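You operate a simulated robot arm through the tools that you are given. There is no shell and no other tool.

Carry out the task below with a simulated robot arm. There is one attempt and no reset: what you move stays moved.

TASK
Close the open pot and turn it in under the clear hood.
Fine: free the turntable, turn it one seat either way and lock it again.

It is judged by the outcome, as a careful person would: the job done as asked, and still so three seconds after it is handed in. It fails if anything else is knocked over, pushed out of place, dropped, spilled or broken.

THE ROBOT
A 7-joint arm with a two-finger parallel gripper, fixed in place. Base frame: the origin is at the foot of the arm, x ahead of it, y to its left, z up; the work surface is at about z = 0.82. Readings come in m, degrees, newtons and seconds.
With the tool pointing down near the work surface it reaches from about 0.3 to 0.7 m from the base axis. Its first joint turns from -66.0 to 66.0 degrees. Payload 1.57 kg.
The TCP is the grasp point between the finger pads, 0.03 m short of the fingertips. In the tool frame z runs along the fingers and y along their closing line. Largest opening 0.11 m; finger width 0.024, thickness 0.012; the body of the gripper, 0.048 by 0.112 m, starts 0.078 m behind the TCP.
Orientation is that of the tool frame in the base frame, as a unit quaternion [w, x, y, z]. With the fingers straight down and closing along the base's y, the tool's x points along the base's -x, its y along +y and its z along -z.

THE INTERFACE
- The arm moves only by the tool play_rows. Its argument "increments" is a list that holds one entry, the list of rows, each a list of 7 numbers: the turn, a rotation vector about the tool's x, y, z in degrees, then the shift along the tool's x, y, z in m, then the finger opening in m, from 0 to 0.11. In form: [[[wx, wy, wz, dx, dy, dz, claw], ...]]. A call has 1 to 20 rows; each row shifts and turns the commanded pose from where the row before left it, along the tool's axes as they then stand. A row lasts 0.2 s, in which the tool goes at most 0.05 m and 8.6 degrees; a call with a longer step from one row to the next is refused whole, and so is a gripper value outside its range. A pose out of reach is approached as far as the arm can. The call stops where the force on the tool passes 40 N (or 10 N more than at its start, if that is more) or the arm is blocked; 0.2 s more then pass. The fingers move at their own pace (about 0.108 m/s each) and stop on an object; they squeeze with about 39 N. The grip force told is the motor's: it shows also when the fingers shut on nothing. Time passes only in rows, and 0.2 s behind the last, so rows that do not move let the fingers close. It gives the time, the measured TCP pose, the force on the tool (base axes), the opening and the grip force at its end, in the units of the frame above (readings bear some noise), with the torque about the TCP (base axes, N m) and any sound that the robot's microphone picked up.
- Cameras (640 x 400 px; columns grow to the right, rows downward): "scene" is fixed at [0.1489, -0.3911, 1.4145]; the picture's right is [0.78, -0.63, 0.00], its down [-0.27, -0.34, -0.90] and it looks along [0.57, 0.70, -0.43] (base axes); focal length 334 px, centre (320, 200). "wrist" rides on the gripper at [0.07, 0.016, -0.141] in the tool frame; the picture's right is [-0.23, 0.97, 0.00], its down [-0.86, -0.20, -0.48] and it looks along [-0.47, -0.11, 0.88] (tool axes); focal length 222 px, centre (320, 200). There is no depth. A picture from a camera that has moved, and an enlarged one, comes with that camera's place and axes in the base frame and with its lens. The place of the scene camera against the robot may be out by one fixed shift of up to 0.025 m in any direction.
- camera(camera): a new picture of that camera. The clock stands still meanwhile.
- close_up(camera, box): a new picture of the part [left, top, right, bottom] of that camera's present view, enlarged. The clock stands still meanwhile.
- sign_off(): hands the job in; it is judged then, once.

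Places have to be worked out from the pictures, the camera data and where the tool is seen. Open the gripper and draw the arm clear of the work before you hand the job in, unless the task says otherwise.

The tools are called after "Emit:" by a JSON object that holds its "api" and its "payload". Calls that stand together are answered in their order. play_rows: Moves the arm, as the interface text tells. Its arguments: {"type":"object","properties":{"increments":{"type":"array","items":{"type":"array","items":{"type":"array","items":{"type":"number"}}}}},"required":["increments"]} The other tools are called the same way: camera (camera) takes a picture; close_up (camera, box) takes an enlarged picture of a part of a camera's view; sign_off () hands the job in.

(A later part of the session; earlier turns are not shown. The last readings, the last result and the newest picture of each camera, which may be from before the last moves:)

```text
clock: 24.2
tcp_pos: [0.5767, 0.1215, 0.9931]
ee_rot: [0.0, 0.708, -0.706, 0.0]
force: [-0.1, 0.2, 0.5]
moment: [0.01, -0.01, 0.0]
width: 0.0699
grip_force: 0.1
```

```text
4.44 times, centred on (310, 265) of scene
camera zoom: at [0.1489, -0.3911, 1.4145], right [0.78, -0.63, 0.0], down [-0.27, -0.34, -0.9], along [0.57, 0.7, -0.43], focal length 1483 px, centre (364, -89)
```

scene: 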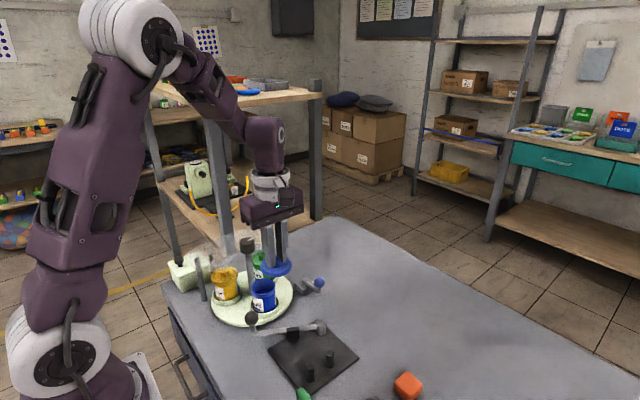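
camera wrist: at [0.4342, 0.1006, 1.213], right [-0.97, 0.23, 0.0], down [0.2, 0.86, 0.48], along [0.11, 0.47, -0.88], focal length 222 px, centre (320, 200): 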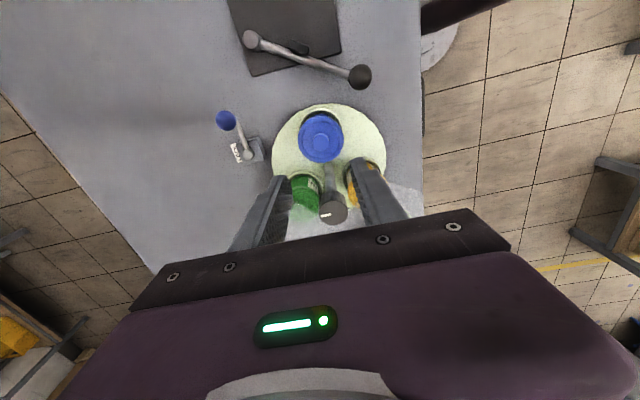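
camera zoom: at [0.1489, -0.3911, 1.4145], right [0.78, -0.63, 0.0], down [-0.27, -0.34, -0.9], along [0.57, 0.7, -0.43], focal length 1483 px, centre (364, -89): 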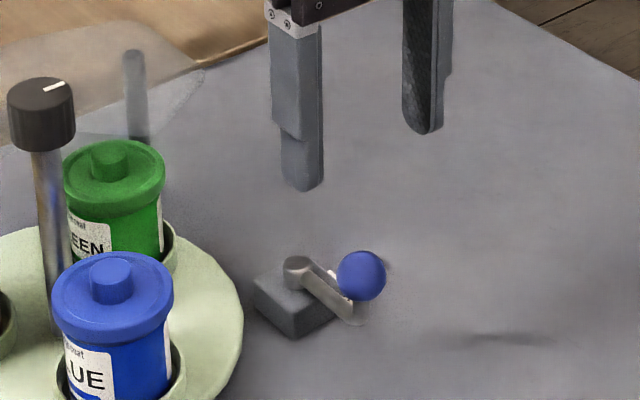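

The ball is within 2 mm of the TCP axis (0.575, 0.120) and the lever points along -y, length about 56 mm. I descend with the fingers on either side of the ball and close on it.

Emit:
{"api": "play_rows", "payload": {"increments": [[[0, 0, 0, 0.0014, 0.0018, 0.03, 0.055], [0, 0, 0, 0, 0, 0.03, 0.055], [0, 0, 0, 0, 0, 0.025, 0.055], [0, 0, 0, 0, 0, 0.014, 0.055], [0, 0, 0, 0, 0, 0, 0.055]]]}}

Emit:
{"api": "close_up", "payload": {"camera": "wrist", "box": [220, 110, 420, 235]}}

Emit:
{"api": "close_up", "payload": {"camera": "scene", "box": [270, 220, 350, 310]}}

```text
clock: 25.4
tcp_pos: [0.5747, 0.1199, 0.8915]
ee_rot: [0.001, -0.707, 0.707, 0.0]
force: [0.6, 0.5, -0.2]
moment: [-0.01, 0.01, 0.03]
width: 0.055
grip_force: 0.0
```

```text
3.20 times, centred on (320, 172) of wrist
camera zoom: at [0.5587, 0.0505, 1.0338], right [-0.97, 0.23, 0.0], down [0.2, 0.86, 0.48], along [0.11, 0.47, -0.88], focal length 711 px, centre (320, 288)
```

zoom: 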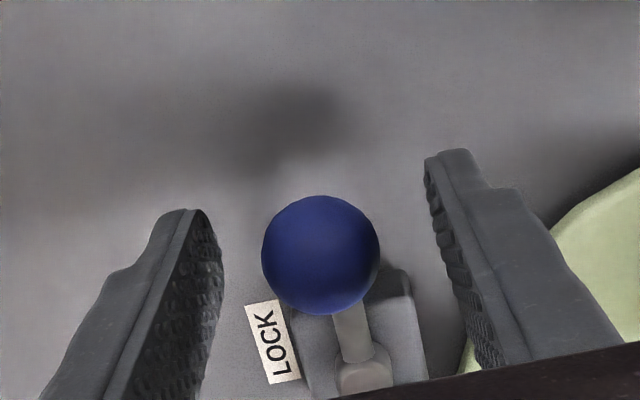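

```text
4.44 times, centred on (310, 265) of scene
camera zoom: at [0.1489, -0.3911, 1.4145], right [0.78, -0.63, 0.0], down [-0.27, -0.34, -0.9], along [0.57, 0.7, -0.43], focal length 1483 px, centre (364, -89)
```

zoom: 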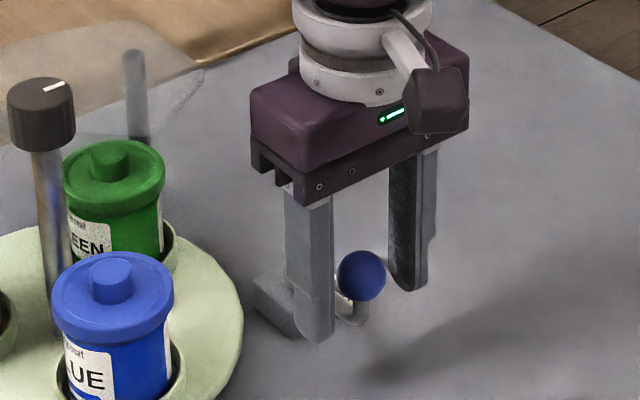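

The ball is caged between the fingers. I close to a snug cage and try swinging the lever gently toward +x (away from the turntable) by about 16°.

Emit:
{"api": "play_rows", "payload": {"increments": [[[0, 0, 0, 0, 0, 0, 0.032], [0, 0, 0, 0, 0, 0, 0.032], [0, 0, -8, -0.0005, -0.0078, 0, 0.032], [0, 0, -8, -0.0005, -0.0078, 0, 0.032]]]}}

Emit:
{"api": "close_up", "payload": {"camera": "wrist", "box": [220, 110, 420, 235]}}

Emit:
{"api": "close_up", "payload": {"camera": "scene", "box": [270, 220, 350, 310]}}

```text
clock: 26.4
tcp_pos: [0.5894, 0.1214, 0.8895]
ee_rot: [0.002, 0.799, -0.601, -0.003]
force: [-25.3, 0.9, -2.2]
moment: [0.05, 0.11, -0.17]
width: 0.0528
grip_force: 12.4
```

```text
3.20 times, centred on (320, 172) of wrist
camera zoom: at [0.5932, 0.0512, 1.0323], right [-1.0, -0.05, 0.01], down [-0.04, 0.88, 0.48], along [-0.03, 0.48, -0.88], focal length 711 px, centre (320, 288)
```

zoom: 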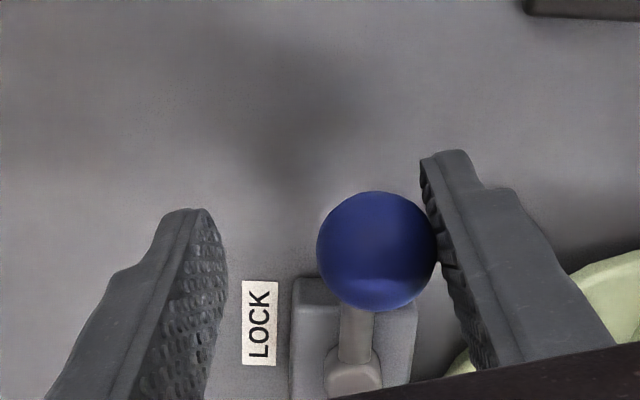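

```text
4.44 times, centred on (310, 265) of scene
camera zoom: at [0.1482, -0.3911, 1.4146], right [0.78, -0.63, 0.0], down [-0.27, -0.34, -0.9], along [0.57, 0.7, -0.43], focal length 1483 px, centre (364, -89)
```

zoom: 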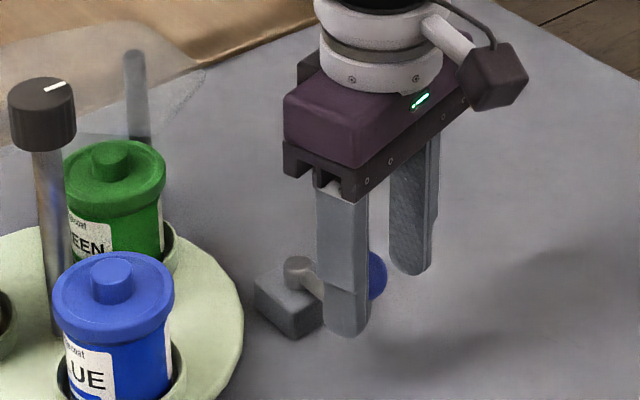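

The lever did not budge toward +x (25 N, at a stop), so it must swing the other way. I back off to the start pose with the fingers opened.

Emit:
{"api": "play_rows", "payload": {"increments": [[[0, 0, 8, -0.0005, 0.0078, 0, 0.055], [0, 0, 8, -0.0005, 0.0078, 0, 0.055], [0, 0, 0, 0, 0, 0, 0.055], [0, 0, 0, 0, 0, 0, 0.055]]]}}

Emit:
{"api": "close_up", "payload": {"camera": "wrist", "box": [220, 110, 420, 235]}}

```text
clock: 27.4
tcp_pos: [0.5765, 0.1189, 0.8912]
ee_rot: [0.0, 0.707, -0.707, 0.0]
force: [-0.4, 0.4, 0.2]
moment: [0.0, -0.02, -0.04]
width: 0.0552
grip_force: 0.0
```

```text
3.20 times, centred on (320, 172) of wrist
camera zoom: at [0.559, 0.0498, 1.0334], right [-0.97, 0.23, 0.0], down [0.2, 0.86, 0.48], along [0.11, 0.47, -0.88], focal length 711 px, centre (320, 288)
```

zoom: 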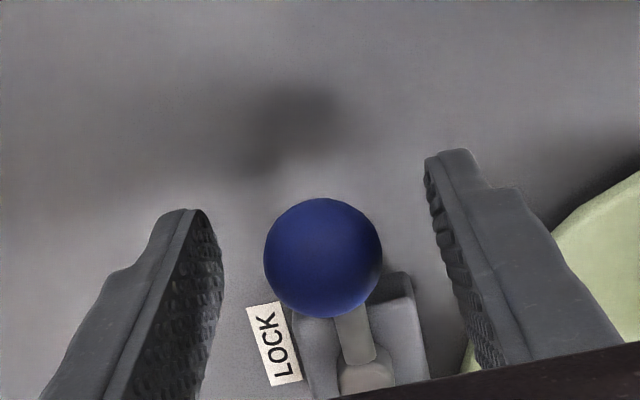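

Back at the start. I now grip the ball and swing the lever the other way (toward -x) by about 16°, watching the force.

Emit:
{"api": "play_rows", "payload": {"increments": [[[0, 0, 0, 0, 0, 0, 0.0], [0, 0, 0, 0, 0, 0, 0.0], [0, 0, 0, 0, 0, 0, 0.0], [0, 0, 8, -0.0005, 0.0078, 0, 0.0], [0, 0, 8, -0.0005, 0.0078, 0, 0.0]]]}}

Emit:
{"api": "close_up", "payload": {"camera": "wrist", "box": [220, 110, 420, 235]}}

Emit:
{"api": "close_up", "payload": {"camera": "scene", "box": [250, 220, 350, 310]}}

```text
clock: 28.6
tcp_pos: [0.5586, 0.12, 0.8902]
ee_rot: [0.0, -0.602, 0.799, 0.001]
force: [-4.1, 3.6, -0.4]
moment: [0.09, 0.09, 0.27]
width: 0.0267
grip_force: 37.8
```

```text
3.20 times, centred on (320, 172) of wrist
camera zoom: at [0.524, 0.059, 1.0333], right [-0.87, 0.49, 0.0], down [0.43, 0.77, 0.48], along [0.23, 0.42, -0.88], focal length 711 px, centre (320, 288)
```

zoom: 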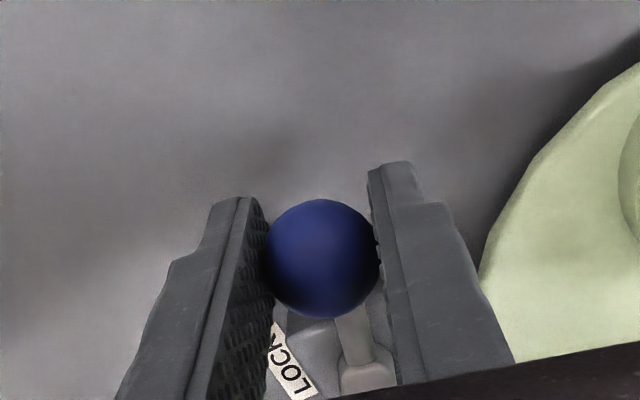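

```text
4.44 times, centred on (300, 265) of scene
camera zoom: at [0.1488, -0.391, 1.4146], right [0.78, -0.63, 0.0], down [-0.27, -0.34, -0.9], along [0.57, 0.7, -0.43], focal length 1483 px, centre (409, -89)
```

zoom: 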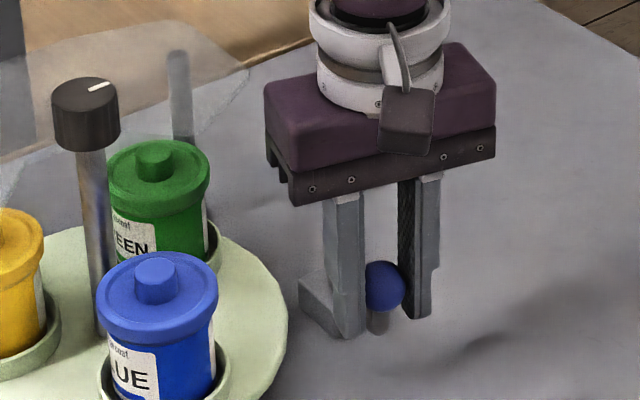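

The lever follows with little force, so this is the release direction. I continue in small arcs, reading the force and listening.

Emit:
{"api": "play_rows", "payload": {"increments": [[[0, 0, 8, -0.0005, 0.0078, 0, 0.0], [0, 0, 8, -0.0005, 0.0078, 0, 0.0], [0, 0, 8, -0.0005, 0.0078, 0, 0.0]]]}}

Emit:
{"api": "camera", "payload": {"camera": "wrist"}}

Emit:
{"api": "close_up", "payload": {"camera": "scene", "box": [230, 210, 350, 310]}}

```text
clock: 29.4
tcp_pos: [0.5378, 0.1304, 0.8918]
ee_rot: [-0.001, -0.422, 0.907, 0.0]
force: [-3.7, -4.9, -3.4]
moment: [0.1, -0.07, 0.07]
width: 0.027
grip_force: 37.9
```

```text
taken
camera wrist: at [0.4812, 0.0886, 1.0334], right [-0.6, 0.8, 0.0], down [0.7, 0.53, 0.48], along [0.38, 0.28, -0.88], focal length 222 px, centre (320, 200)
```

wrist: 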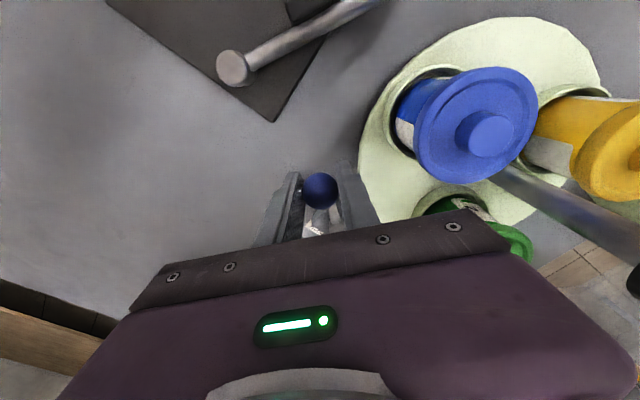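

```text
4.00 times, centred on (290, 260) of scene
camera zoom: at [0.1488, -0.3912, 1.4145], right [0.78, -0.63, 0.0], down [-0.27, -0.34, -0.9], along [0.57, 0.7, -0.43], focal length 1335 px, centre (440, -40)
```

zoom: 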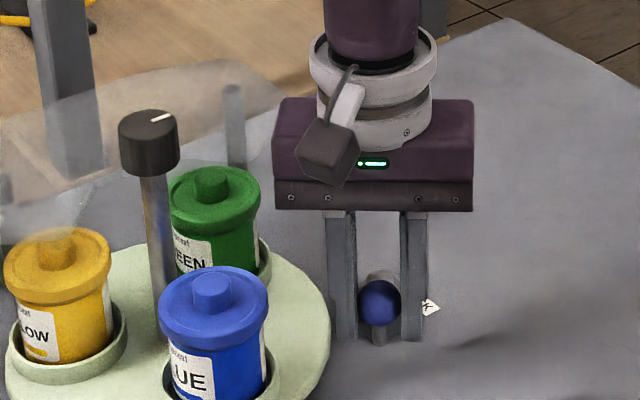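

Lever at about 40° so far, still free. I continue in pairs of rows.

Emit:
{"api": "play_rows", "payload": {"increments": [[[0, 0, 8, -0.0005, 0.0078, 0, 0.0], [0, 0, 8, -0.0005, 0.0078, 0, 0.0]]]}}

Emit:
{"api": "close_up", "payload": {"camera": "scene", "box": [230, 210, 350, 310]}}

```text
clock: 30.0
tcp_pos: [0.5273, 0.1406, 0.8919]
ee_rot: [0.0, -0.292, 0.956, -0.001]
force: [-0.3, -12.2, -2.7]
moment: [-0.4, 0.42, 0.17]
width: 0.0267
grip_force: 37.4
```

```text
4.00 times, centred on (290, 260) of scene
camera zoom: at [0.1489, -0.3915, 1.4144], right [0.78, -0.63, 0.0], down [-0.27, -0.34, -0.9], along [0.57, 0.7, -0.43], focal length 1335 px, centre (440, -40)
```

zoom: 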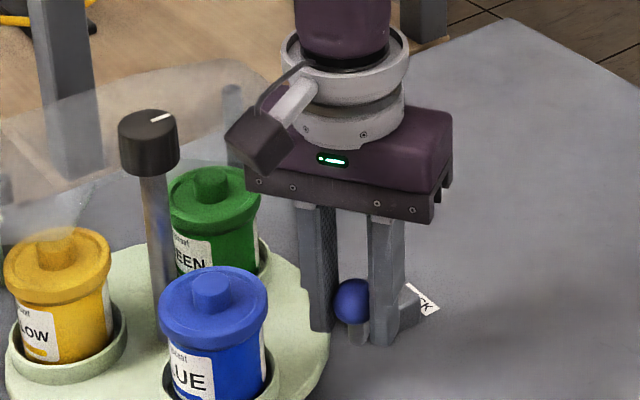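

There is now about 10 N resistance near 55°. I try one more small step to see whether it is a stop.

Emit:
{"api": "play_rows", "payload": {"increments": [[[0, 0, 4, -0.0005, 0.0038, 0, 0.0]]]}}

Emit:
{"api": "close_up", "payload": {"camera": "wrist", "box": [220, 110, 420, 235]}}

```text
clock: 30.4
tcp_pos: [0.5284, 0.142, 0.8913]
ee_rot: [0.002, -0.257, 0.966, -0.001]
force: [10.9, -29.2, -3.0]
moment: [-0.31, 0.08, 0.04]
width: 0.0271
grip_force: 37.2
```

```text
3.20 times, centred on (320, 172) of wrist
camera zoom: at [0.459, 0.1228, 1.0331], right [-0.29, 0.96, 0.0], down [0.84, 0.25, 0.48], along [0.46, 0.13, -0.88], focal length 711 px, centre (320, 288)
```

zoom: 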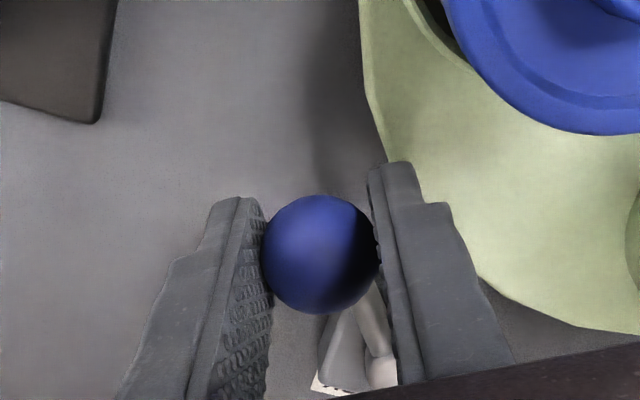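

That is a firm stop (about 30 N), so the lever is fully over at about 52°. I ease off, release the ball and rise to test whether the turntable is free.

Emit:
{"api": "play_rows", "payload": {"increments": [[[0, 0, -4, 0, -0.005, 0, 0.0], [0, 0, 0, 0, 0, 0, 0.03], [0, 0, 0, 0, 0, 0, 0.05], [0, 0, 0, 0, 0, 0, 0.05], [0, 0, 0, 0, 0, -0.03, 0.05], [0, 0, 0, 0, 0, -0.04, 0.05], [0, 0, 0, 0, 0, -0.05, 0.05], [0, 0, 0, 0, 0, -0.05, 0.05], [0, 0, 0, 0, 0, 0, 0.05]]]}}

Emit:
{"api": "camera", "payload": {"camera": "wrist"}}

Emit:
{"api": "close_up", "payload": {"camera": "scene", "box": [180, 210, 350, 320]}}

```text
clock: 32.4
tcp_pos: [0.5279, 0.1405, 1.0601]
ee_rot: [0.001, -0.293, 0.956, 0.0]
force: [1.1, 0.2, 0.4]
moment: [-0.01, -0.02, -0.01]
width: 0.0502
grip_force: 0.0
```

```text
taken
camera wrist: at [0.4612, 0.1156, 1.2029], right [-0.36, 0.93, 0.0], down [0.82, 0.31, 0.48], along [0.45, 0.17, -0.88], focal length 222 px, centre (320, 200)
```

wrist: 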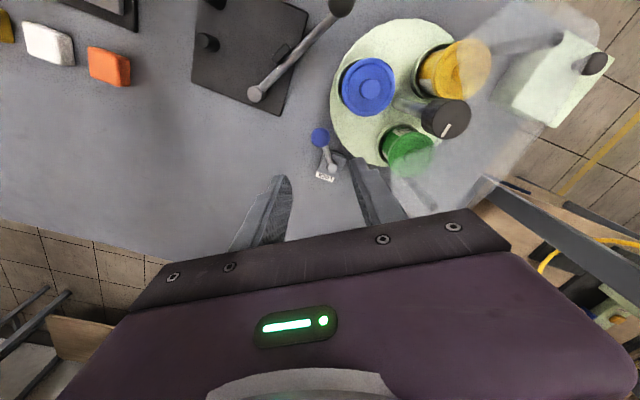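

```text
3.64 times, centred on (265, 265) of scene
camera zoom: at [0.1488, -0.3911, 1.4145], right [0.78, -0.63, 0.0], down [-0.27, -0.34, -0.9], along [0.57, 0.7, -0.43], focal length 1213 px, centre (520, -36)
```

zoom: 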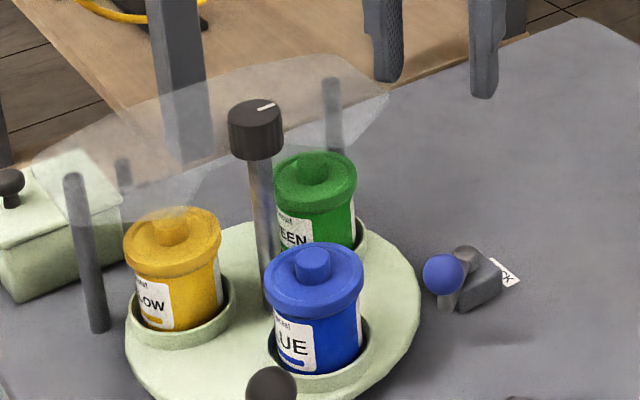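

The lever stays in the released position. Now I locate the knob precisely and check its height against the hood.

Emit:
{"api": "close_up", "payload": {"camera": "wrist", "box": [370, 60, 530, 160]}}

Emit:
{"api": "close_up", "payload": {"camera": "scene", "box": [200, 220, 300, 290]}}

```text
4.00 times, centred on (450, 110) of wrist
camera zoom: at [0.4612, 0.1156, 1.2029], right [-0.36, 0.93, 0.0], down [0.82, 0.31, 0.48], along [0.45, 0.17, -0.88], focal length 888 px, centre (-200, 560)
```

zoom: 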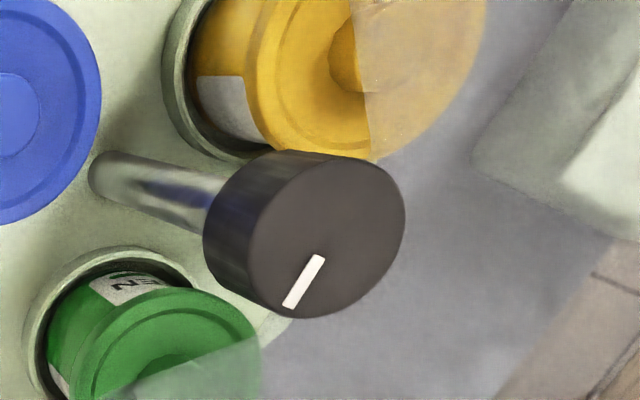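

```text
5.71 times, centred on (250, 255) of scene
camera zoom: at [0.1488, -0.3911, 1.4145], right [0.78, -0.63, 0.0], down [-0.27, -0.34, -0.9], along [0.57, 0.7, -0.43], focal length 1907 px, centre (720, -114)
```

zoom: 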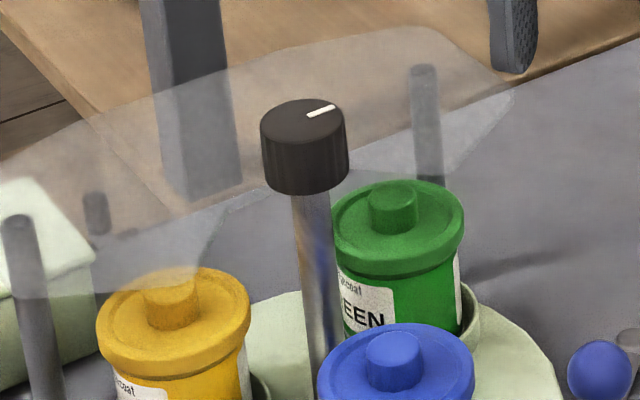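

The knob centre comes out at about (0.449, 0.234), 34 mm wide, top ≈0.997, bottom ≈0.97, just above the hood plate (≈0.957). I yaw back to -90° and move over the knob.

Emit:
{"api": "play_rows", "payload": {"increments": [[[0, 0, -8, 0, 0, -0.01, 0.06], [0, 0, -8, 0, 0, 0, 0.06], [0, 0, -8, 0, 0, 0, 0.06], [0, 0, -8, 0, 0, 0, 0.06], [0, 0, -8, 0, 0, 0, 0.06], [0, 0, -8, 0, 0, 0, 0.06], [0, 0, -8, 0, 0, 0, 0.06], [0, 0, 0, -0.031, 0.026, 0, 0.06], [0, 0, 0, -0.031, 0.026, 0, 0.06], [0, 0, 0, -0.031, 0.026, 0, 0.06], [0, 0, 0, 0, 0, 0, 0.06], [0, 0, 0, 0, 0, 0, 0.06]]]}}

Emit:
{"api": "close_up", "payload": {"camera": "wrist", "box": [220, 110, 420, 235]}}

Emit:
{"api": "close_up", "payload": {"camera": "scene", "box": [180, 190, 320, 300]}}

```text
clock: 35.0
tcp_pos: [0.4481, 0.2327, 1.0706]
ee_rot: [0.001, -0.707, 0.707, 0.0]
force: [0.3, -0.3, 0.2]
moment: [-0.01, 0.01, -0.01]
width: 0.0602
grip_force: 0.0
```

```text
3.20 times, centred on (320, 172) of wrist
camera zoom: at [0.4315, 0.1644, 1.2129], right [-0.97, 0.23, 0.0], down [0.2, 0.86, 0.48], along [0.11, 0.47, -0.88], focal length 711 px, centre (320, 288)
```

zoom: 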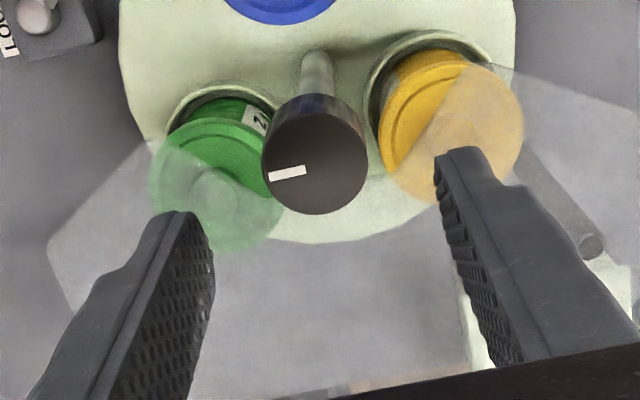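

```text
3.64 times, centred on (250, 245) of scene
camera zoom: at [0.1489, -0.3911, 1.4145], right [0.78, -0.63, 0.0], down [-0.27, -0.34, -0.9], along [0.57, 0.7, -0.43], focal length 1213 px, centre (574, 36)
```

zoom: 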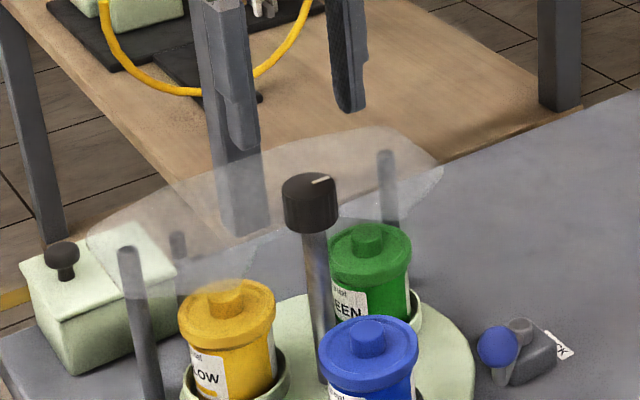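

The knob is 2–3 mm to +x of the TCP: centre (0.450, 0.235). I correct, turn the tool to about -98°, and descend so the fingertips stay above the hood plate around the knob.

Emit:
{"api": "play_rows", "payload": {"increments": [[[0, 0, 0, -0.0006, -0.0024, 0, 0.056], [0, 0, -8, 0, 0, 0, 0.056], [0, 0, 0, 0, 0, 0.03, 0.056], [0, 0, 0, 0, 0, 0.025, 0.056], [0, 0, 0, 0, 0, 0.009, 0.056], [0, 0, 0, 0, 0, 0, 0.056]]]}}

Emit:
{"api": "close_up", "payload": {"camera": "wrist", "box": [220, 110, 420, 235]}}

Emit:
{"api": "close_up", "payload": {"camera": "scene", "box": [200, 200, 300, 270]}}

```text
clock: 36.4
tcp_pos: [0.4516, 0.236, 1.0066]
ee_rot: [0.001, 0.755, -0.656, 0.0]
force: [-0.3, -0.1, -0.2]
moment: [0.0, -0.02, 0.0]
width: 0.0561
grip_force: 0.1
```

```text
3.20 times, centred on (320, 172) of wrist
camera zoom: at [0.4442, 0.165, 1.1477], right [-1.0, 0.09, 0.0], down [0.08, 0.87, 0.48], along [0.04, 0.48, -0.88], focal length 711 px, centre (320, 288)
```

zoom: 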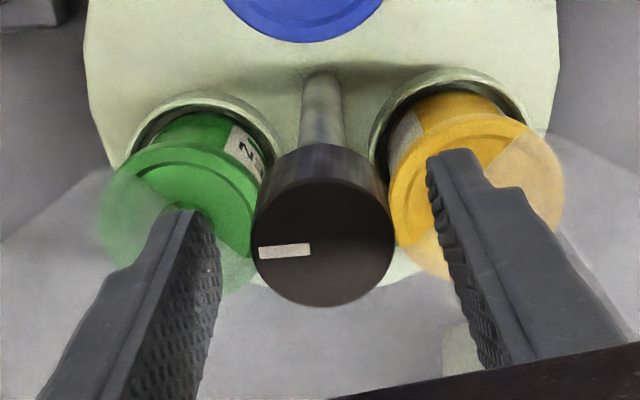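

```text
5.71 times, centred on (250, 235) of scene
camera zoom: at [0.1489, -0.3911, 1.4145], right [0.78, -0.63, 0.0], down [-0.27, -0.34, -0.9], along [0.57, 0.7, -0.43], focal length 1907 px, centre (720, 0)
```

zoom: 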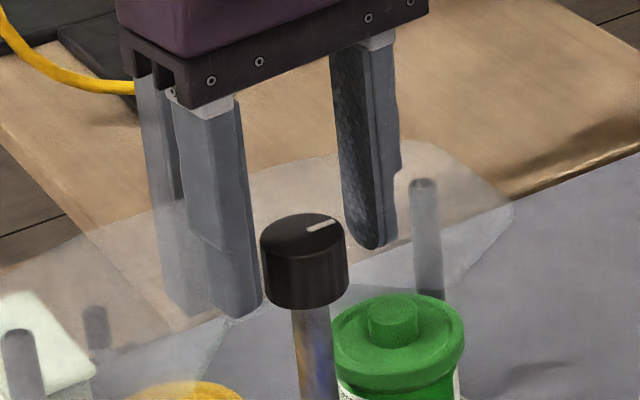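

The fingers straddle the knob with tips around z 0.977, above the hood plate. I close on the knob.

Emit:
{"api": "play_rows", "payload": {"increments": [[[0, 0, 0, 0.001, 0, 0.002, 0.04], [0, 0, 0, 0, 0, 0, 0.0], [0, 0, 0, 0, 0, 0, 0.0], [0, 0, 0, 0, 0, 0, 0.0]]]}}

Emit:
{"api": "close_up", "payload": {"camera": "wrist", "box": [220, 110, 420, 235]}}

Emit:
{"api": "close_up", "payload": {"camera": "scene", "box": [200, 200, 300, 270]}}

```text
clock: 37.4
tcp_pos: [0.4501, 0.2333, 1.0038]
ee_rot: [0.0, 0.755, -0.656, 0.0]
force: [-17.4, -0.5, 5.8]
moment: [-0.22, 0.29, 0.02]
width: 0.0335
grip_force: 40.7
```

```text
3.20 times, centred on (320, 172) of wrist
camera zoom: at [0.444, 0.1639, 1.1461], right [-1.0, 0.09, 0.0], down [0.08, 0.88, 0.48], along [0.04, 0.48, -0.88], focal length 711 px, centre (320, 288)
```

zoom: 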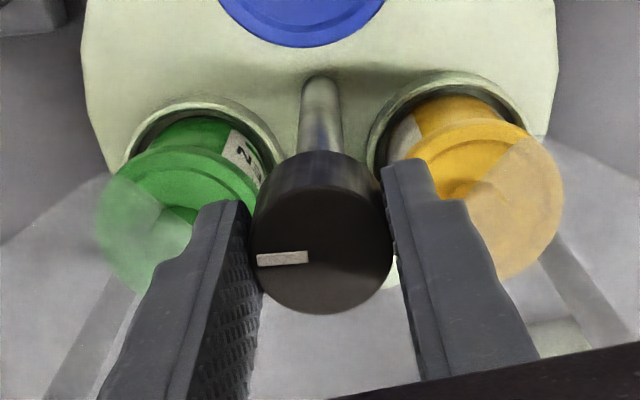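

```text
5.71 times, centred on (250, 235) of scene
camera zoom: at [0.1483, -0.3912, 1.4146], right [0.78, -0.63, 0.0], down [-0.27, -0.34, -0.9], along [0.57, 0.7, -0.43], focal length 1907 px, centre (720, 0)
```

zoom: 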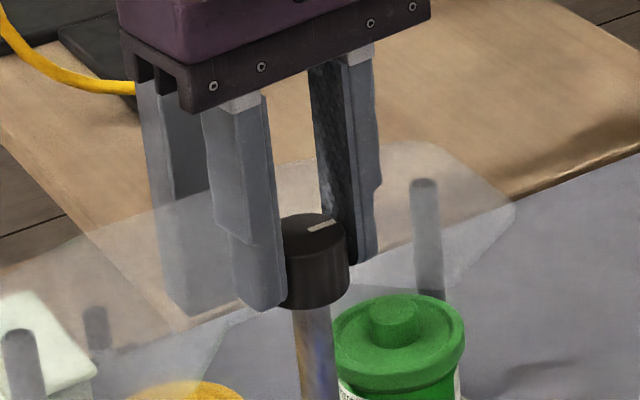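

Gripped (33.5 mm), but with a 17 N side force showing I am about 1.5 mm too far in +x. I ease that off before turning.

Emit:
{"api": "play_rows", "payload": {"increments": [[[0, 0, 0, 0, 0.0015, 0, 0.0], [0, 0, 0, 0, 0, 0, 0.0]]]}}

```text
clock: 38.0
tcp_pos: [0.45, 0.2344, 1.0028]
ee_rot: [0.0, 0.755, -0.655, 0.0]
force: [-13.5, 3.6, -9.9]
moment: [-0.38, -0.09, 0.01]
width: 0.0335
grip_force: 41.2
```

Emit:
{"api": "play_rows", "payload": {"increments": [[[0, 0, 0, 0, 0.0025, 0, 0.0], [0, 0, 0, 0, 0, 0, 0.0]]]}}

```text
clock: 38.6
tcp_pos: [0.4498, 0.2332, 1.0039]
ee_rot: [-0.001, 0.755, -0.656, 0.001]
force: [10.0, 9.8, -25.4]
moment: [0.27, 0.11, 0.05]
width: 0.0336
grip_force: 41.6
```

The forces have shifted rather than vanished (z -25 N), so I open, let the arm settle and read the free pose before gripping again.

Emit:
{"api": "play_rows", "payload": {"increments": [[[0, 0, 0, 0, 0, 0, 0.044], [0, 0, 0, 0, 0, 0, 0.044], [0, 0, 0, 0, 0, 0, 0.044]]]}}

Emit:
{"api": "close_up", "payload": {"camera": "wrist", "box": [220, 110, 420, 235]}}

```text
clock: 39.4
tcp_pos: [0.4484, 0.2331, 1.0043]
ee_rot: [0.0, 0.755, -0.656, 0.0]
force: [0.3, 0.5, -0.1]
moment: [-0.02, -0.04, 0.0]
width: 0.0439
grip_force: 0.1
```

```text
3.20 times, centred on (320, 172) of wrist
camera zoom: at [0.4422, 0.1628, 1.1472], right [-1.0, 0.09, 0.0], down [0.08, 0.87, 0.48], along [0.04, 0.48, -0.88], focal length 711 px, centre (320, 288)
```

zoom: 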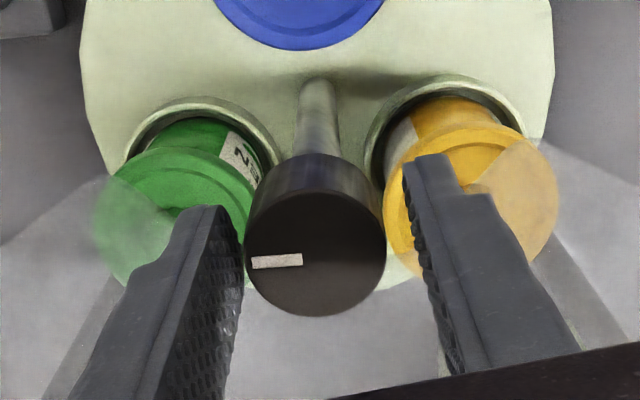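

Free pose reads fine. From the force trend the balanced x is about 1 mm back toward +x; I shift that and grip again.

Emit:
{"api": "play_rows", "payload": {"increments": [[[0, 0, 0, 0, -0.001, 0, 0.044], [0, 0, 0, 0, 0, 0, 0.03], [0, 0, 0, 0, 0, 0, 0.0], [0, 0, 0, 0, 0, 0, 0.0]]]}}

```text
clock: 40.4
tcp_pos: [0.4505, 0.2335, 1.0052]
ee_rot: [0.0, 0.754, -0.656, 0.0]
force: [3.3, 0.9, -0.6]
moment: [-0.08, -0.05, -0.01]
width: 0.0336
grip_force: 41.5
```

Balanced now (3 N). I turn the knob 8° as a test, positive about the tool axis (clockwise from above).

Emit:
{"api": "play_rows", "payload": {"increments": [[[0, 0, 4, 0, 0, 0, 0.0], [0, 0, 4, 0, 0, 0, 0.0]]]}}

Emit:
{"api": "close_up", "payload": {"camera": "scene", "box": [180, 210, 320, 320]}}

Emit:
{"api": "close_up", "payload": {"camera": "wrist", "box": [220, 110, 420, 235]}}

```text
clock: 41.0
tcp_pos: [0.4513, 0.2344, 1.0045]
ee_rot: [0.001, -0.707, 0.707, -0.001]
force: [-5.2, -3.4, 10.4]
moment: [0.69, 0.2, 0.04]
width: 0.0331
grip_force: 41.7
```

```text
3.64 times, centred on (250, 265) of scene
camera zoom: at [0.1486, -0.3913, 1.4145], right [0.78, -0.63, 0.0], down [-0.27, -0.34, -0.9], along [0.57, 0.7, -0.43], focal length 1213 px, centre (574, -36)
```

zoom: 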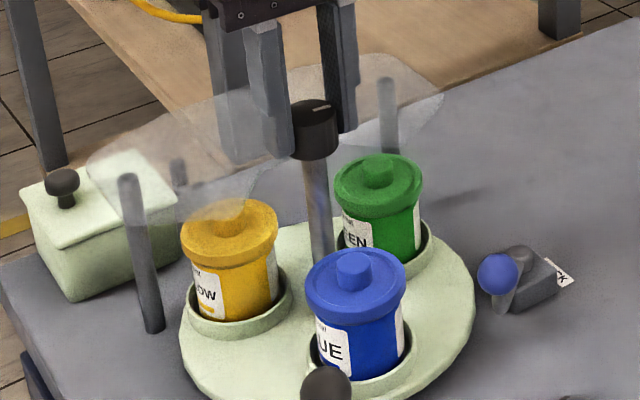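

```text
3.20 times, centred on (320, 172) of wrist
camera zoom: at [0.4337, 0.1648, 1.1471], right [-0.97, 0.23, 0.0], down [0.2, 0.86, 0.48], along [0.11, 0.47, -0.88], focal length 711 px, centre (320, 288)
```

zoom: 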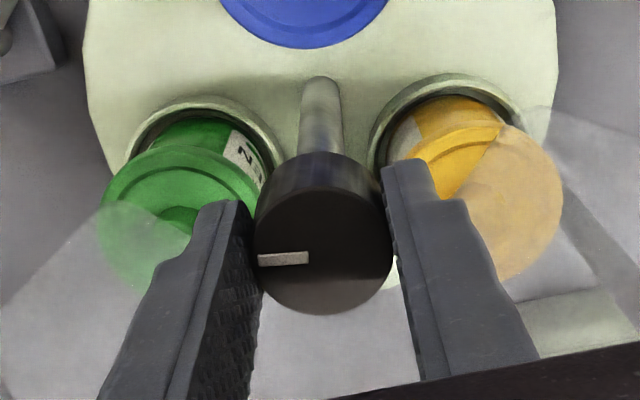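

The turntable turned with the knob and the torque is small: it is free. I go on turning in stages, watching the forces.

Emit:
{"api": "play_rows", "payload": {"increments": [[[0, 0, 7, 0, 0, 0, 0.0], [0, 0, 7, 0, 0, 0, 0.0], [0, 0, 7, 0, 0, 0, 0.0], [0, 0, 7, 0, 0, 0, 0.0]]]}}

Emit:
{"api": "close_up", "payload": {"camera": "scene", "box": [180, 210, 320, 320]}}

```text
clock: 42.0
tcp_pos: [0.4502, 0.2343, 1.0044]
ee_rot: [-0.001, -0.515, 0.857, 0.0]
force: [-22.5, -1.6, 24.8]
moment: [0.02, 0.49, 0.04]
width: 0.0333
grip_force: 40.9
```

```text
3.64 times, centred on (250, 265) of scene
camera zoom: at [0.1479, -0.3913, 1.4146], right [0.78, -0.63, 0.0], down [-0.27, -0.34, -0.9], along [0.57, 0.7, -0.43], focal length 1213 px, centre (574, -36)
```

zoom: 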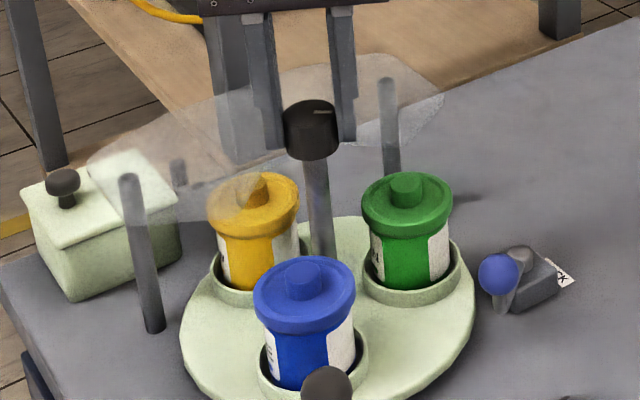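

The turn goes well, but side forces build up (22 N in x, 25 N in z). I release and let the arm settle to read the offset before turning further.

Emit:
{"api": "play_rows", "payload": {"increments": [[[0, 0, 0, 0, 0, 0, 0.046], [0, 0, 0, 0, 0, 0, 0.046], [0, 0, 0, 0, 0, 0, 0.046]]]}}

Emit:
{"api": "close_up", "payload": {"camera": "wrist", "box": [220, 110, 420, 235]}}

Emit:
{"api": "close_up", "payload": {"camera": "scene", "box": [180, 210, 320, 320]}}

```text
clock: 42.8
tcp_pos: [0.4517, 0.2346, 1.0042]
ee_rot: [0.0, -0.515, 0.857, 0.001]
force: [-0.8, 0.2, 0.9]
moment: [-0.01, 0.05, 0.0]
width: 0.046
grip_force: 0.0
```

```text
3.20 times, centred on (320, 172) of wrist
camera zoom: at [0.4043, 0.1809, 1.1462], right [-0.75, 0.66, 0.0], down [0.58, 0.66, 0.48], along [0.31, 0.36, -0.88], focal length 711 px, centre (320, 288)
```

zoom: 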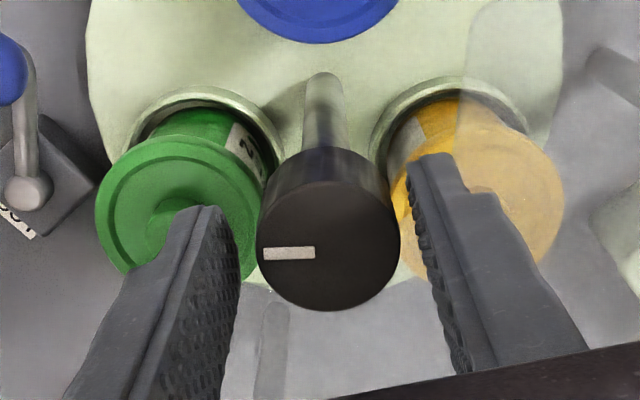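

```text
3.64 times, centred on (250, 265) of scene
camera zoom: at [0.1489, -0.3911, 1.4145], right [0.78, -0.63, 0.0], down [-0.27, -0.34, -0.9], along [0.57, 0.7, -0.43], focal length 1213 px, centre (574, -36)
```

zoom: 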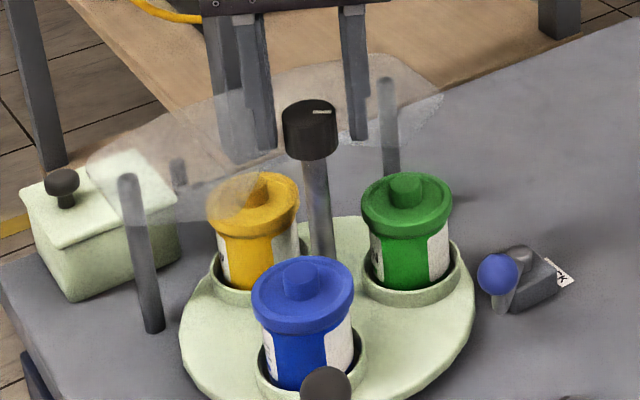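

The knob lies about 2 mm toward -x from the tool axis; I shift by that and grip again.

Emit:
{"api": "play_rows", "payload": {"increments": [[[0, 0, 0, 0.0009, 0.0018, 0, 0.044], [0, 0, 0, 0, 0, 0, 0.03], [0, 0, 0, 0, 0, 0, 0.0], [0, 0, 0, 0, 0, 0, 0.0]]]}}

```text
clock: 43.8
tcp_pos: [0.45, 0.2342, 1.004]
ee_rot: [0.0, -0.516, 0.857, 0.001]
force: [3.5, -1.6, -0.2]
moment: [-0.17, -0.07, 0.01]
width: 0.0333
grip_force: 41.3
```

Well balanced now. I continue the turn by another 28°.

Emit:
{"api": "play_rows", "payload": {"increments": [[[0, 0, 7, 0, 0, 0, 0.0], [0, 0, 7, 0, 0, 0, 0.0], [0, 0, 7, 0, 0, 0, 0.0], [0, 0, 7, 0, 0, 0, 0.0]]]}}

Emit:
{"api": "close_up", "payload": {"camera": "scene", "box": [180, 210, 320, 320]}}

```text
clock: 44.8
tcp_pos: [0.4489, 0.2348, 1.0036]
ee_rot: [-0.002, -0.292, 0.956, 0.0]
force: [-2.4, -3.9, -3.1]
moment: [0.07, -0.17, 0.0]
width: 0.0333
grip_force: 40.4
```

```text
3.64 times, centred on (250, 265) of scene
camera zoom: at [0.1488, -0.3912, 1.4145], right [0.78, -0.63, 0.0], down [-0.27, -0.34, -0.9], along [0.57, 0.7, -0.43], focal length 1213 px, centre (574, -36)
```

zoom: 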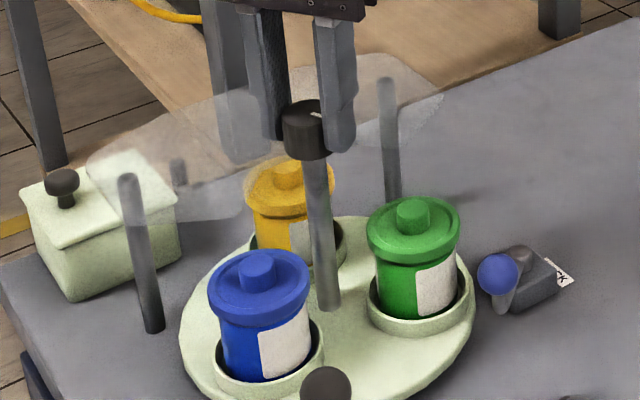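

Forces stay small. Turned 64° so far; I continue another 28°.

Emit:
{"api": "play_rows", "payload": {"increments": [[[0, 0, 7, 0, 0, 0, 0.0], [0, 0, 7, 0, 0, 0, 0.0], [0, 0, 7, 0, 0, 0, 0.0], [0, 0, 7, 0, 0, 0, 0.0]]]}}

Emit:
{"api": "close_up", "payload": {"camera": "scene", "box": [180, 210, 320, 320]}}

```text
clock: 45.8
tcp_pos: [0.4496, 0.2348, 1.0039]
ee_rot: [-0.001, -0.053, 0.999, 0.001]
force: [-7.1, 7.5, -9.3]
moment: [0.3, -0.99, 0.02]
width: 0.0331
grip_force: 40.8
```

```text
3.64 times, centred on (250, 265) of scene
camera zoom: at [0.1488, -0.3908, 1.4146], right [0.78, -0.63, 0.0], down [-0.27, -0.34, -0.9], along [0.57, 0.7, -0.43], focal length 1213 px, centre (574, -36)
```

zoom: 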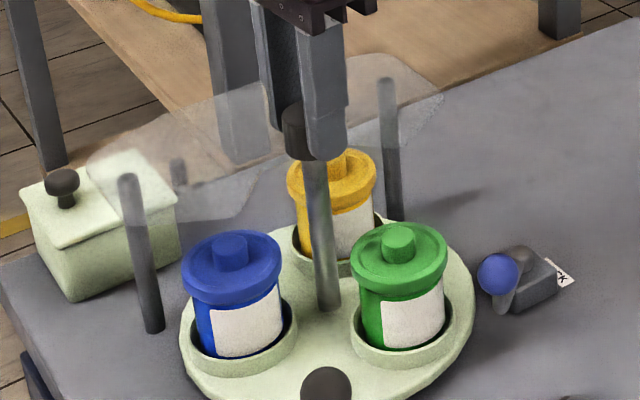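

92° done. I turn the remaining 28°, to 120° in all, in two halves.

Emit:
{"api": "play_rows", "payload": {"increments": [[[0, 0, 7, 0, 0, 0, 0.0], [0, 0, 7, 0, 0, 0, 0.0]]]}}

Emit:
{"api": "play_rows", "payload": {"increments": [[[0, 0, 7, 0, 0, 0, 0.0], [0, 0, 5, 0, 0, 0, 0.0], [0, 0, 2, 0, 0, 0, 0.0]]]}}

Emit:
{"api": "close_up", "payload": {"camera": "scene", "box": [180, 210, 320, 320]}}

Emit:
{"api": "close_up", "payload": {"camera": "wrist", "box": [220, 110, 420, 235]}}

```text
clock: 46.4
tcp_pos: [0.4481, 0.2347, 1.0047]
ee_rot: [-0.001, 0.07, 0.998, 0.001]
force: [-1.9, 17.8, -15.0]
moment: [0.09, 0.61, 0.06]
width: 0.0329
grip_force: 41.4
```

```text
clock: 47.4
tcp_pos: [0.4491, 0.2348, 1.0043]
ee_rot: [0.0, 0.19, 0.982, 0.001]
force: [2.8, 5.9, -7.5]
moment: [-0.03, -0.07, 0.06]
width: 0.0332
grip_force: 41.1
stopped in row 3: the force on the tool passed its limit at 40 N (the readings are from after the stop); the commanded pose is now the measured one
```

```text
3.64 times, centred on (250, 265) of scene
camera zoom: at [0.149, -0.3909, 1.4146], right [0.78, -0.63, 0.0], down [-0.27, -0.34, -0.9], along [0.57, 0.7, -0.43], focal length 1213 px, centre (574, -36)
```

zoom: 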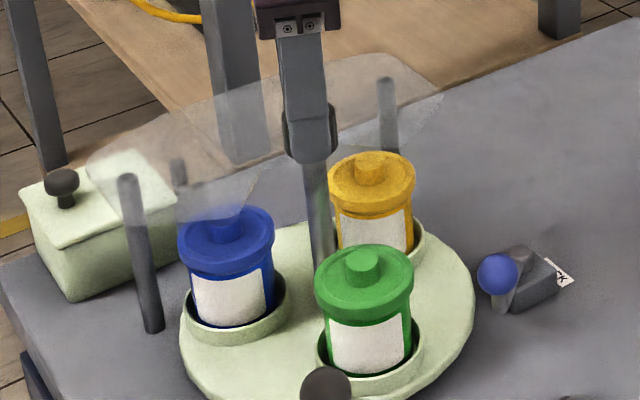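

```text
3.20 times, centred on (320, 172) of wrist
camera zoom: at [0.3897, 0.2771, 1.1467], right [0.57, 0.82, 0.0], down [0.72, -0.51, 0.48], along [0.39, -0.27, -0.88], focal length 711 px, centre (320, 288)
```

zoom: 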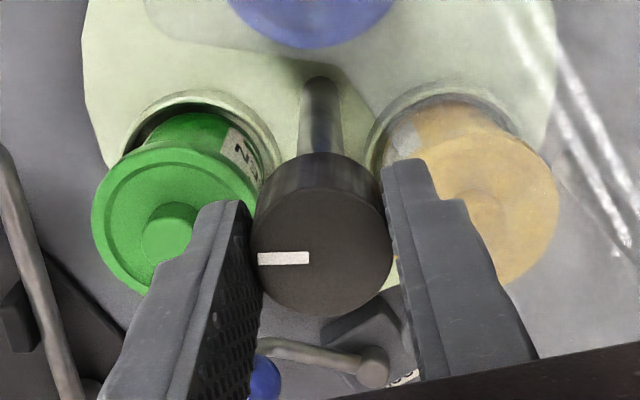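

The turn is at 119.9° by the tool. I release the knob, rise, and compare the seat positions with the pictures from before.

Emit:
{"api": "play_rows", "payload": {"increments": [[[0, 0, 0, 0, 0, 0, 0.046], [0, 0, 0, 0, 0, 0, 0.046], [0, 0, 0, 0, 0, 0, 0.056], [0, 0, 0, 0, 0, -0.03, 0.056], [0, 0, 0, 0, 0, -0.04, 0.056], [0, 0, 0, 0, 0, 0, 0.056]]]}}

Emit:
{"api": "close_up", "payload": {"camera": "scene", "box": [200, 220, 340, 320]}}

Emit:
{"api": "close_up", "payload": {"camera": "scene", "box": [200, 220, 300, 290]}}

```text
clock: 48.8
tcp_pos: [0.4485, 0.2336, 1.0713]
ee_rot: [-0.001, 0.19, 0.982, 0.0]
force: [-0.3, 0.4, 0.1]
moment: [-0.01, -0.02, 0.01]
width: 0.0559
grip_force: 0.0
```

```text
4.00 times, centred on (270, 270) of scene
camera zoom: at [0.1488, -0.3911, 1.4145], right [0.78, -0.63, 0.0], down [-0.27, -0.34, -0.9], along [0.57, 0.7, -0.43], focal length 1335 px, centre (520, -80)
```

zoom: 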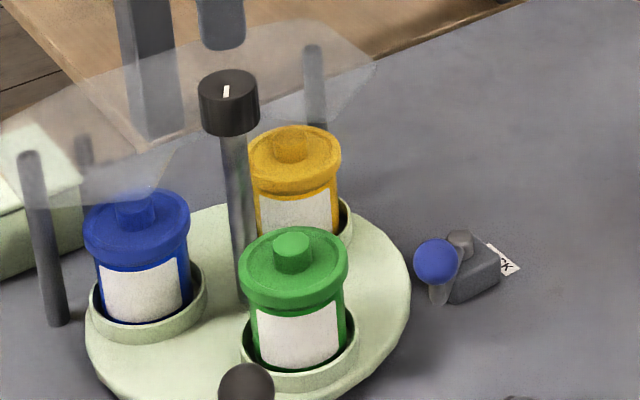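

```text
5.71 times, centred on (250, 255) of scene
camera zoom: at [0.1488, -0.3911, 1.4145], right [0.78, -0.63, 0.0], down [-0.27, -0.34, -0.9], along [0.57, 0.7, -0.43], focal length 1907 px, centre (720, -114)
```

zoom: 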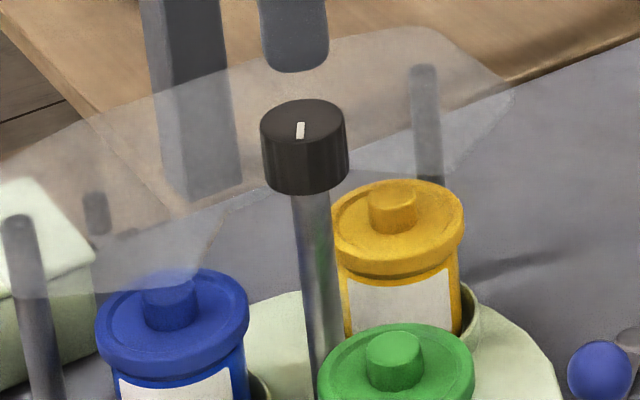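

The pots sit within a pixel of the original seat positions (blue now under the hood where yellow was), so it is exactly one seat. Next, relock: I return over the lock ball with the same yaw (-34°) as when I released it.

Emit:
{"api": "play_rows", "payload": {"increments": [[[0, 0, -8, 0, 0, 0, 0.056], [0, 0, -8, 0, 0, 0, 0.056], [0, 0, -8, 0, 0, 0, 0.056], [0, 0, -8, 0, 0, 0, 0.056], [0, 0, -8, 0, 0, 0, 0.056], [0, 0, -8, 0, 0, 0, 0.056], [0, 0, -8, 0, 0, 0, 0.056], [0, 0, 0, -0.0046, -0.0405, 0, 0.056], [0, 0, 0, -0.0046, -0.0405, 0, 0.056], [0, 0, 0, -0.0046, -0.0405, 0, 0.056], [0, 0, 0, 0, 0, 0.03, 0.056], [0, 0, 0, 0, 0, 0.03, 0.056], [0, 0, 0, 0, 0, 0.03, 0.056], [0, 0, 0, 0, 0, 0, 0.056]]]}}

Emit:
{"api": "close_up", "payload": {"camera": "wrist", "box": [220, 110, 420, 235]}}

Emit:
{"api": "close_up", "payload": {"camera": "scene", "box": [200, 220, 340, 320]}}

```text
clock: 51.8
tcp_pos: [0.5267, 0.1396, 0.9812]
ee_rot: [0.0, -0.292, 0.956, 0.002]
force: [0.1, -0.3, 0.3]
moment: [-0.04, -0.01, -0.01]
width: 0.0562
grip_force: 0.0
```

```text
3.20 times, centred on (320, 172) of wrist
camera zoom: at [0.4604, 0.1149, 1.1249], right [-0.36, 0.93, 0.0], down [0.82, 0.31, 0.48], along [0.45, 0.17, -0.88], focal length 711 px, centre (320, 288)
```

zoom: 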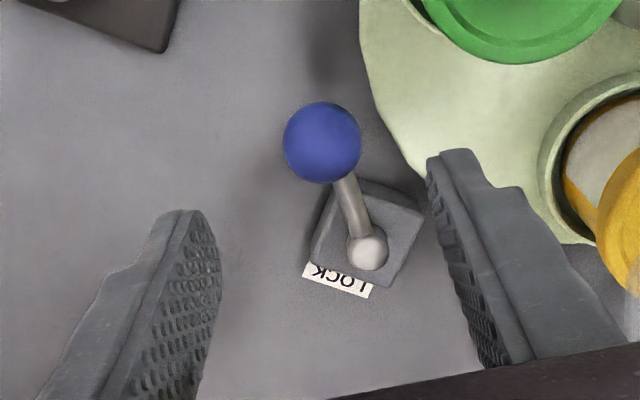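

```text
4.00 times, centred on (270, 270) of scene
camera zoom: at [0.1489, -0.3911, 1.4145], right [0.78, -0.63, 0.0], down [-0.27, -0.34, -0.9], along [0.57, 0.7, -0.43], focal length 1335 px, centre (520, -80)
```

zoom: 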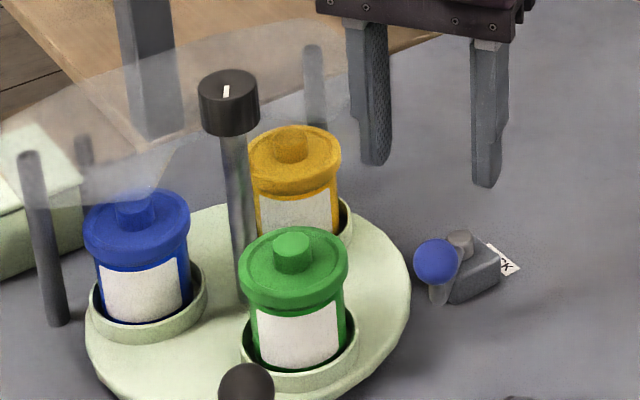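

The ball lies centred between the fingers. I descend around it and close on it.

Emit:
{"api": "play_rows", "payload": {"increments": [[[0, 0, 0, -0.001, 0, 0.03, 0.054], [0, 0, 0, 0, 0, 0.03, 0.054], [0, 0, 0, 0, 0, 0.022, 0.054], [0, 0, 0, 0, 0, 0.01, 0.054], [0, 0, 0, 0, 0, 0, 0.04], [0, 0, 0, 0, 0, 0, 0.0], [0, 0, 0, 0, 0, 0, 0.0], [0, 0, 0, 0, 0, 0, 0.0]]]}}

Emit:
{"api": "close_up", "payload": {"camera": "wrist", "box": [220, 110, 420, 235]}}

```text
clock: 53.6
tcp_pos: [0.5289, 0.1406, 0.8915]
ee_rot: [0.0, -0.293, 0.956, 0.001]
force: [0.8, -1.3, -7.7]
moment: [0.12, -0.17, -0.05]
width: 0.0268
grip_force: 37.9
```

```text
3.20 times, centred on (320, 172) of wrist
camera zoom: at [0.4621, 0.1154, 1.0338], right [-0.36, 0.93, 0.0], down [0.82, 0.31, 0.48], along [0.45, 0.17, -0.88], focal length 711 px, centre (320, 288)
```

zoom: 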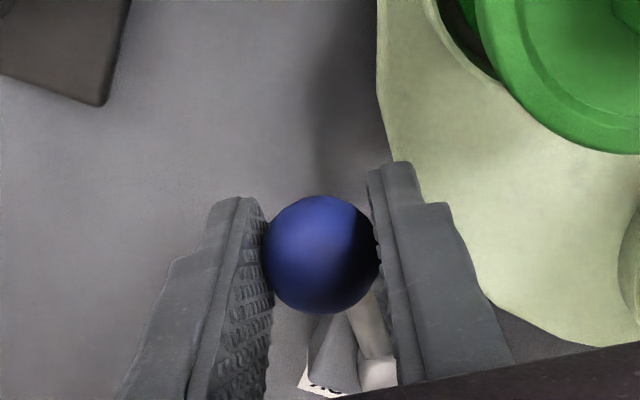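

The ball is gripped. I swing the lever back toward LOCK along the arc, four rows first.

Emit:
{"api": "play_rows", "payload": {"increments": [[[0, 0, -8, -0.0013, -0.0079, 0, 0.0], [0, 0, -8, -0.0013, -0.0079, 0, 0.0], [0, 0, -8, -0.0013, -0.0079, 0, 0.0], [0, 0, -8, -0.0013, -0.0079, 0, 0.0]]]}}

Emit:
{"api": "close_up", "payload": {"camera": "scene", "box": [200, 220, 340, 320]}}

```text
clock: 54.6
tcp_pos: [0.5556, 0.1222, 0.8919]
ee_rot: [0.0, -0.546, 0.838, 0.0]
force: [-1.0, 0.3, -5.9]
moment: [-0.32, 0.16, 0.04]
width: 0.0267
grip_force: 37.5
```

```text
4.00 times, centred on (270, 270) of scene
camera zoom: at [0.1489, -0.3911, 1.4145], right [0.78, -0.63, 0.0], down [-0.27, -0.34, -0.9], along [0.57, 0.7, -0.43], focal length 1335 px, centre (520, -80)
```

zoom: 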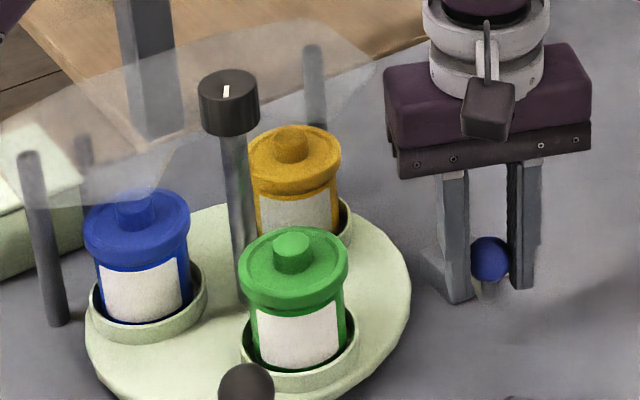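

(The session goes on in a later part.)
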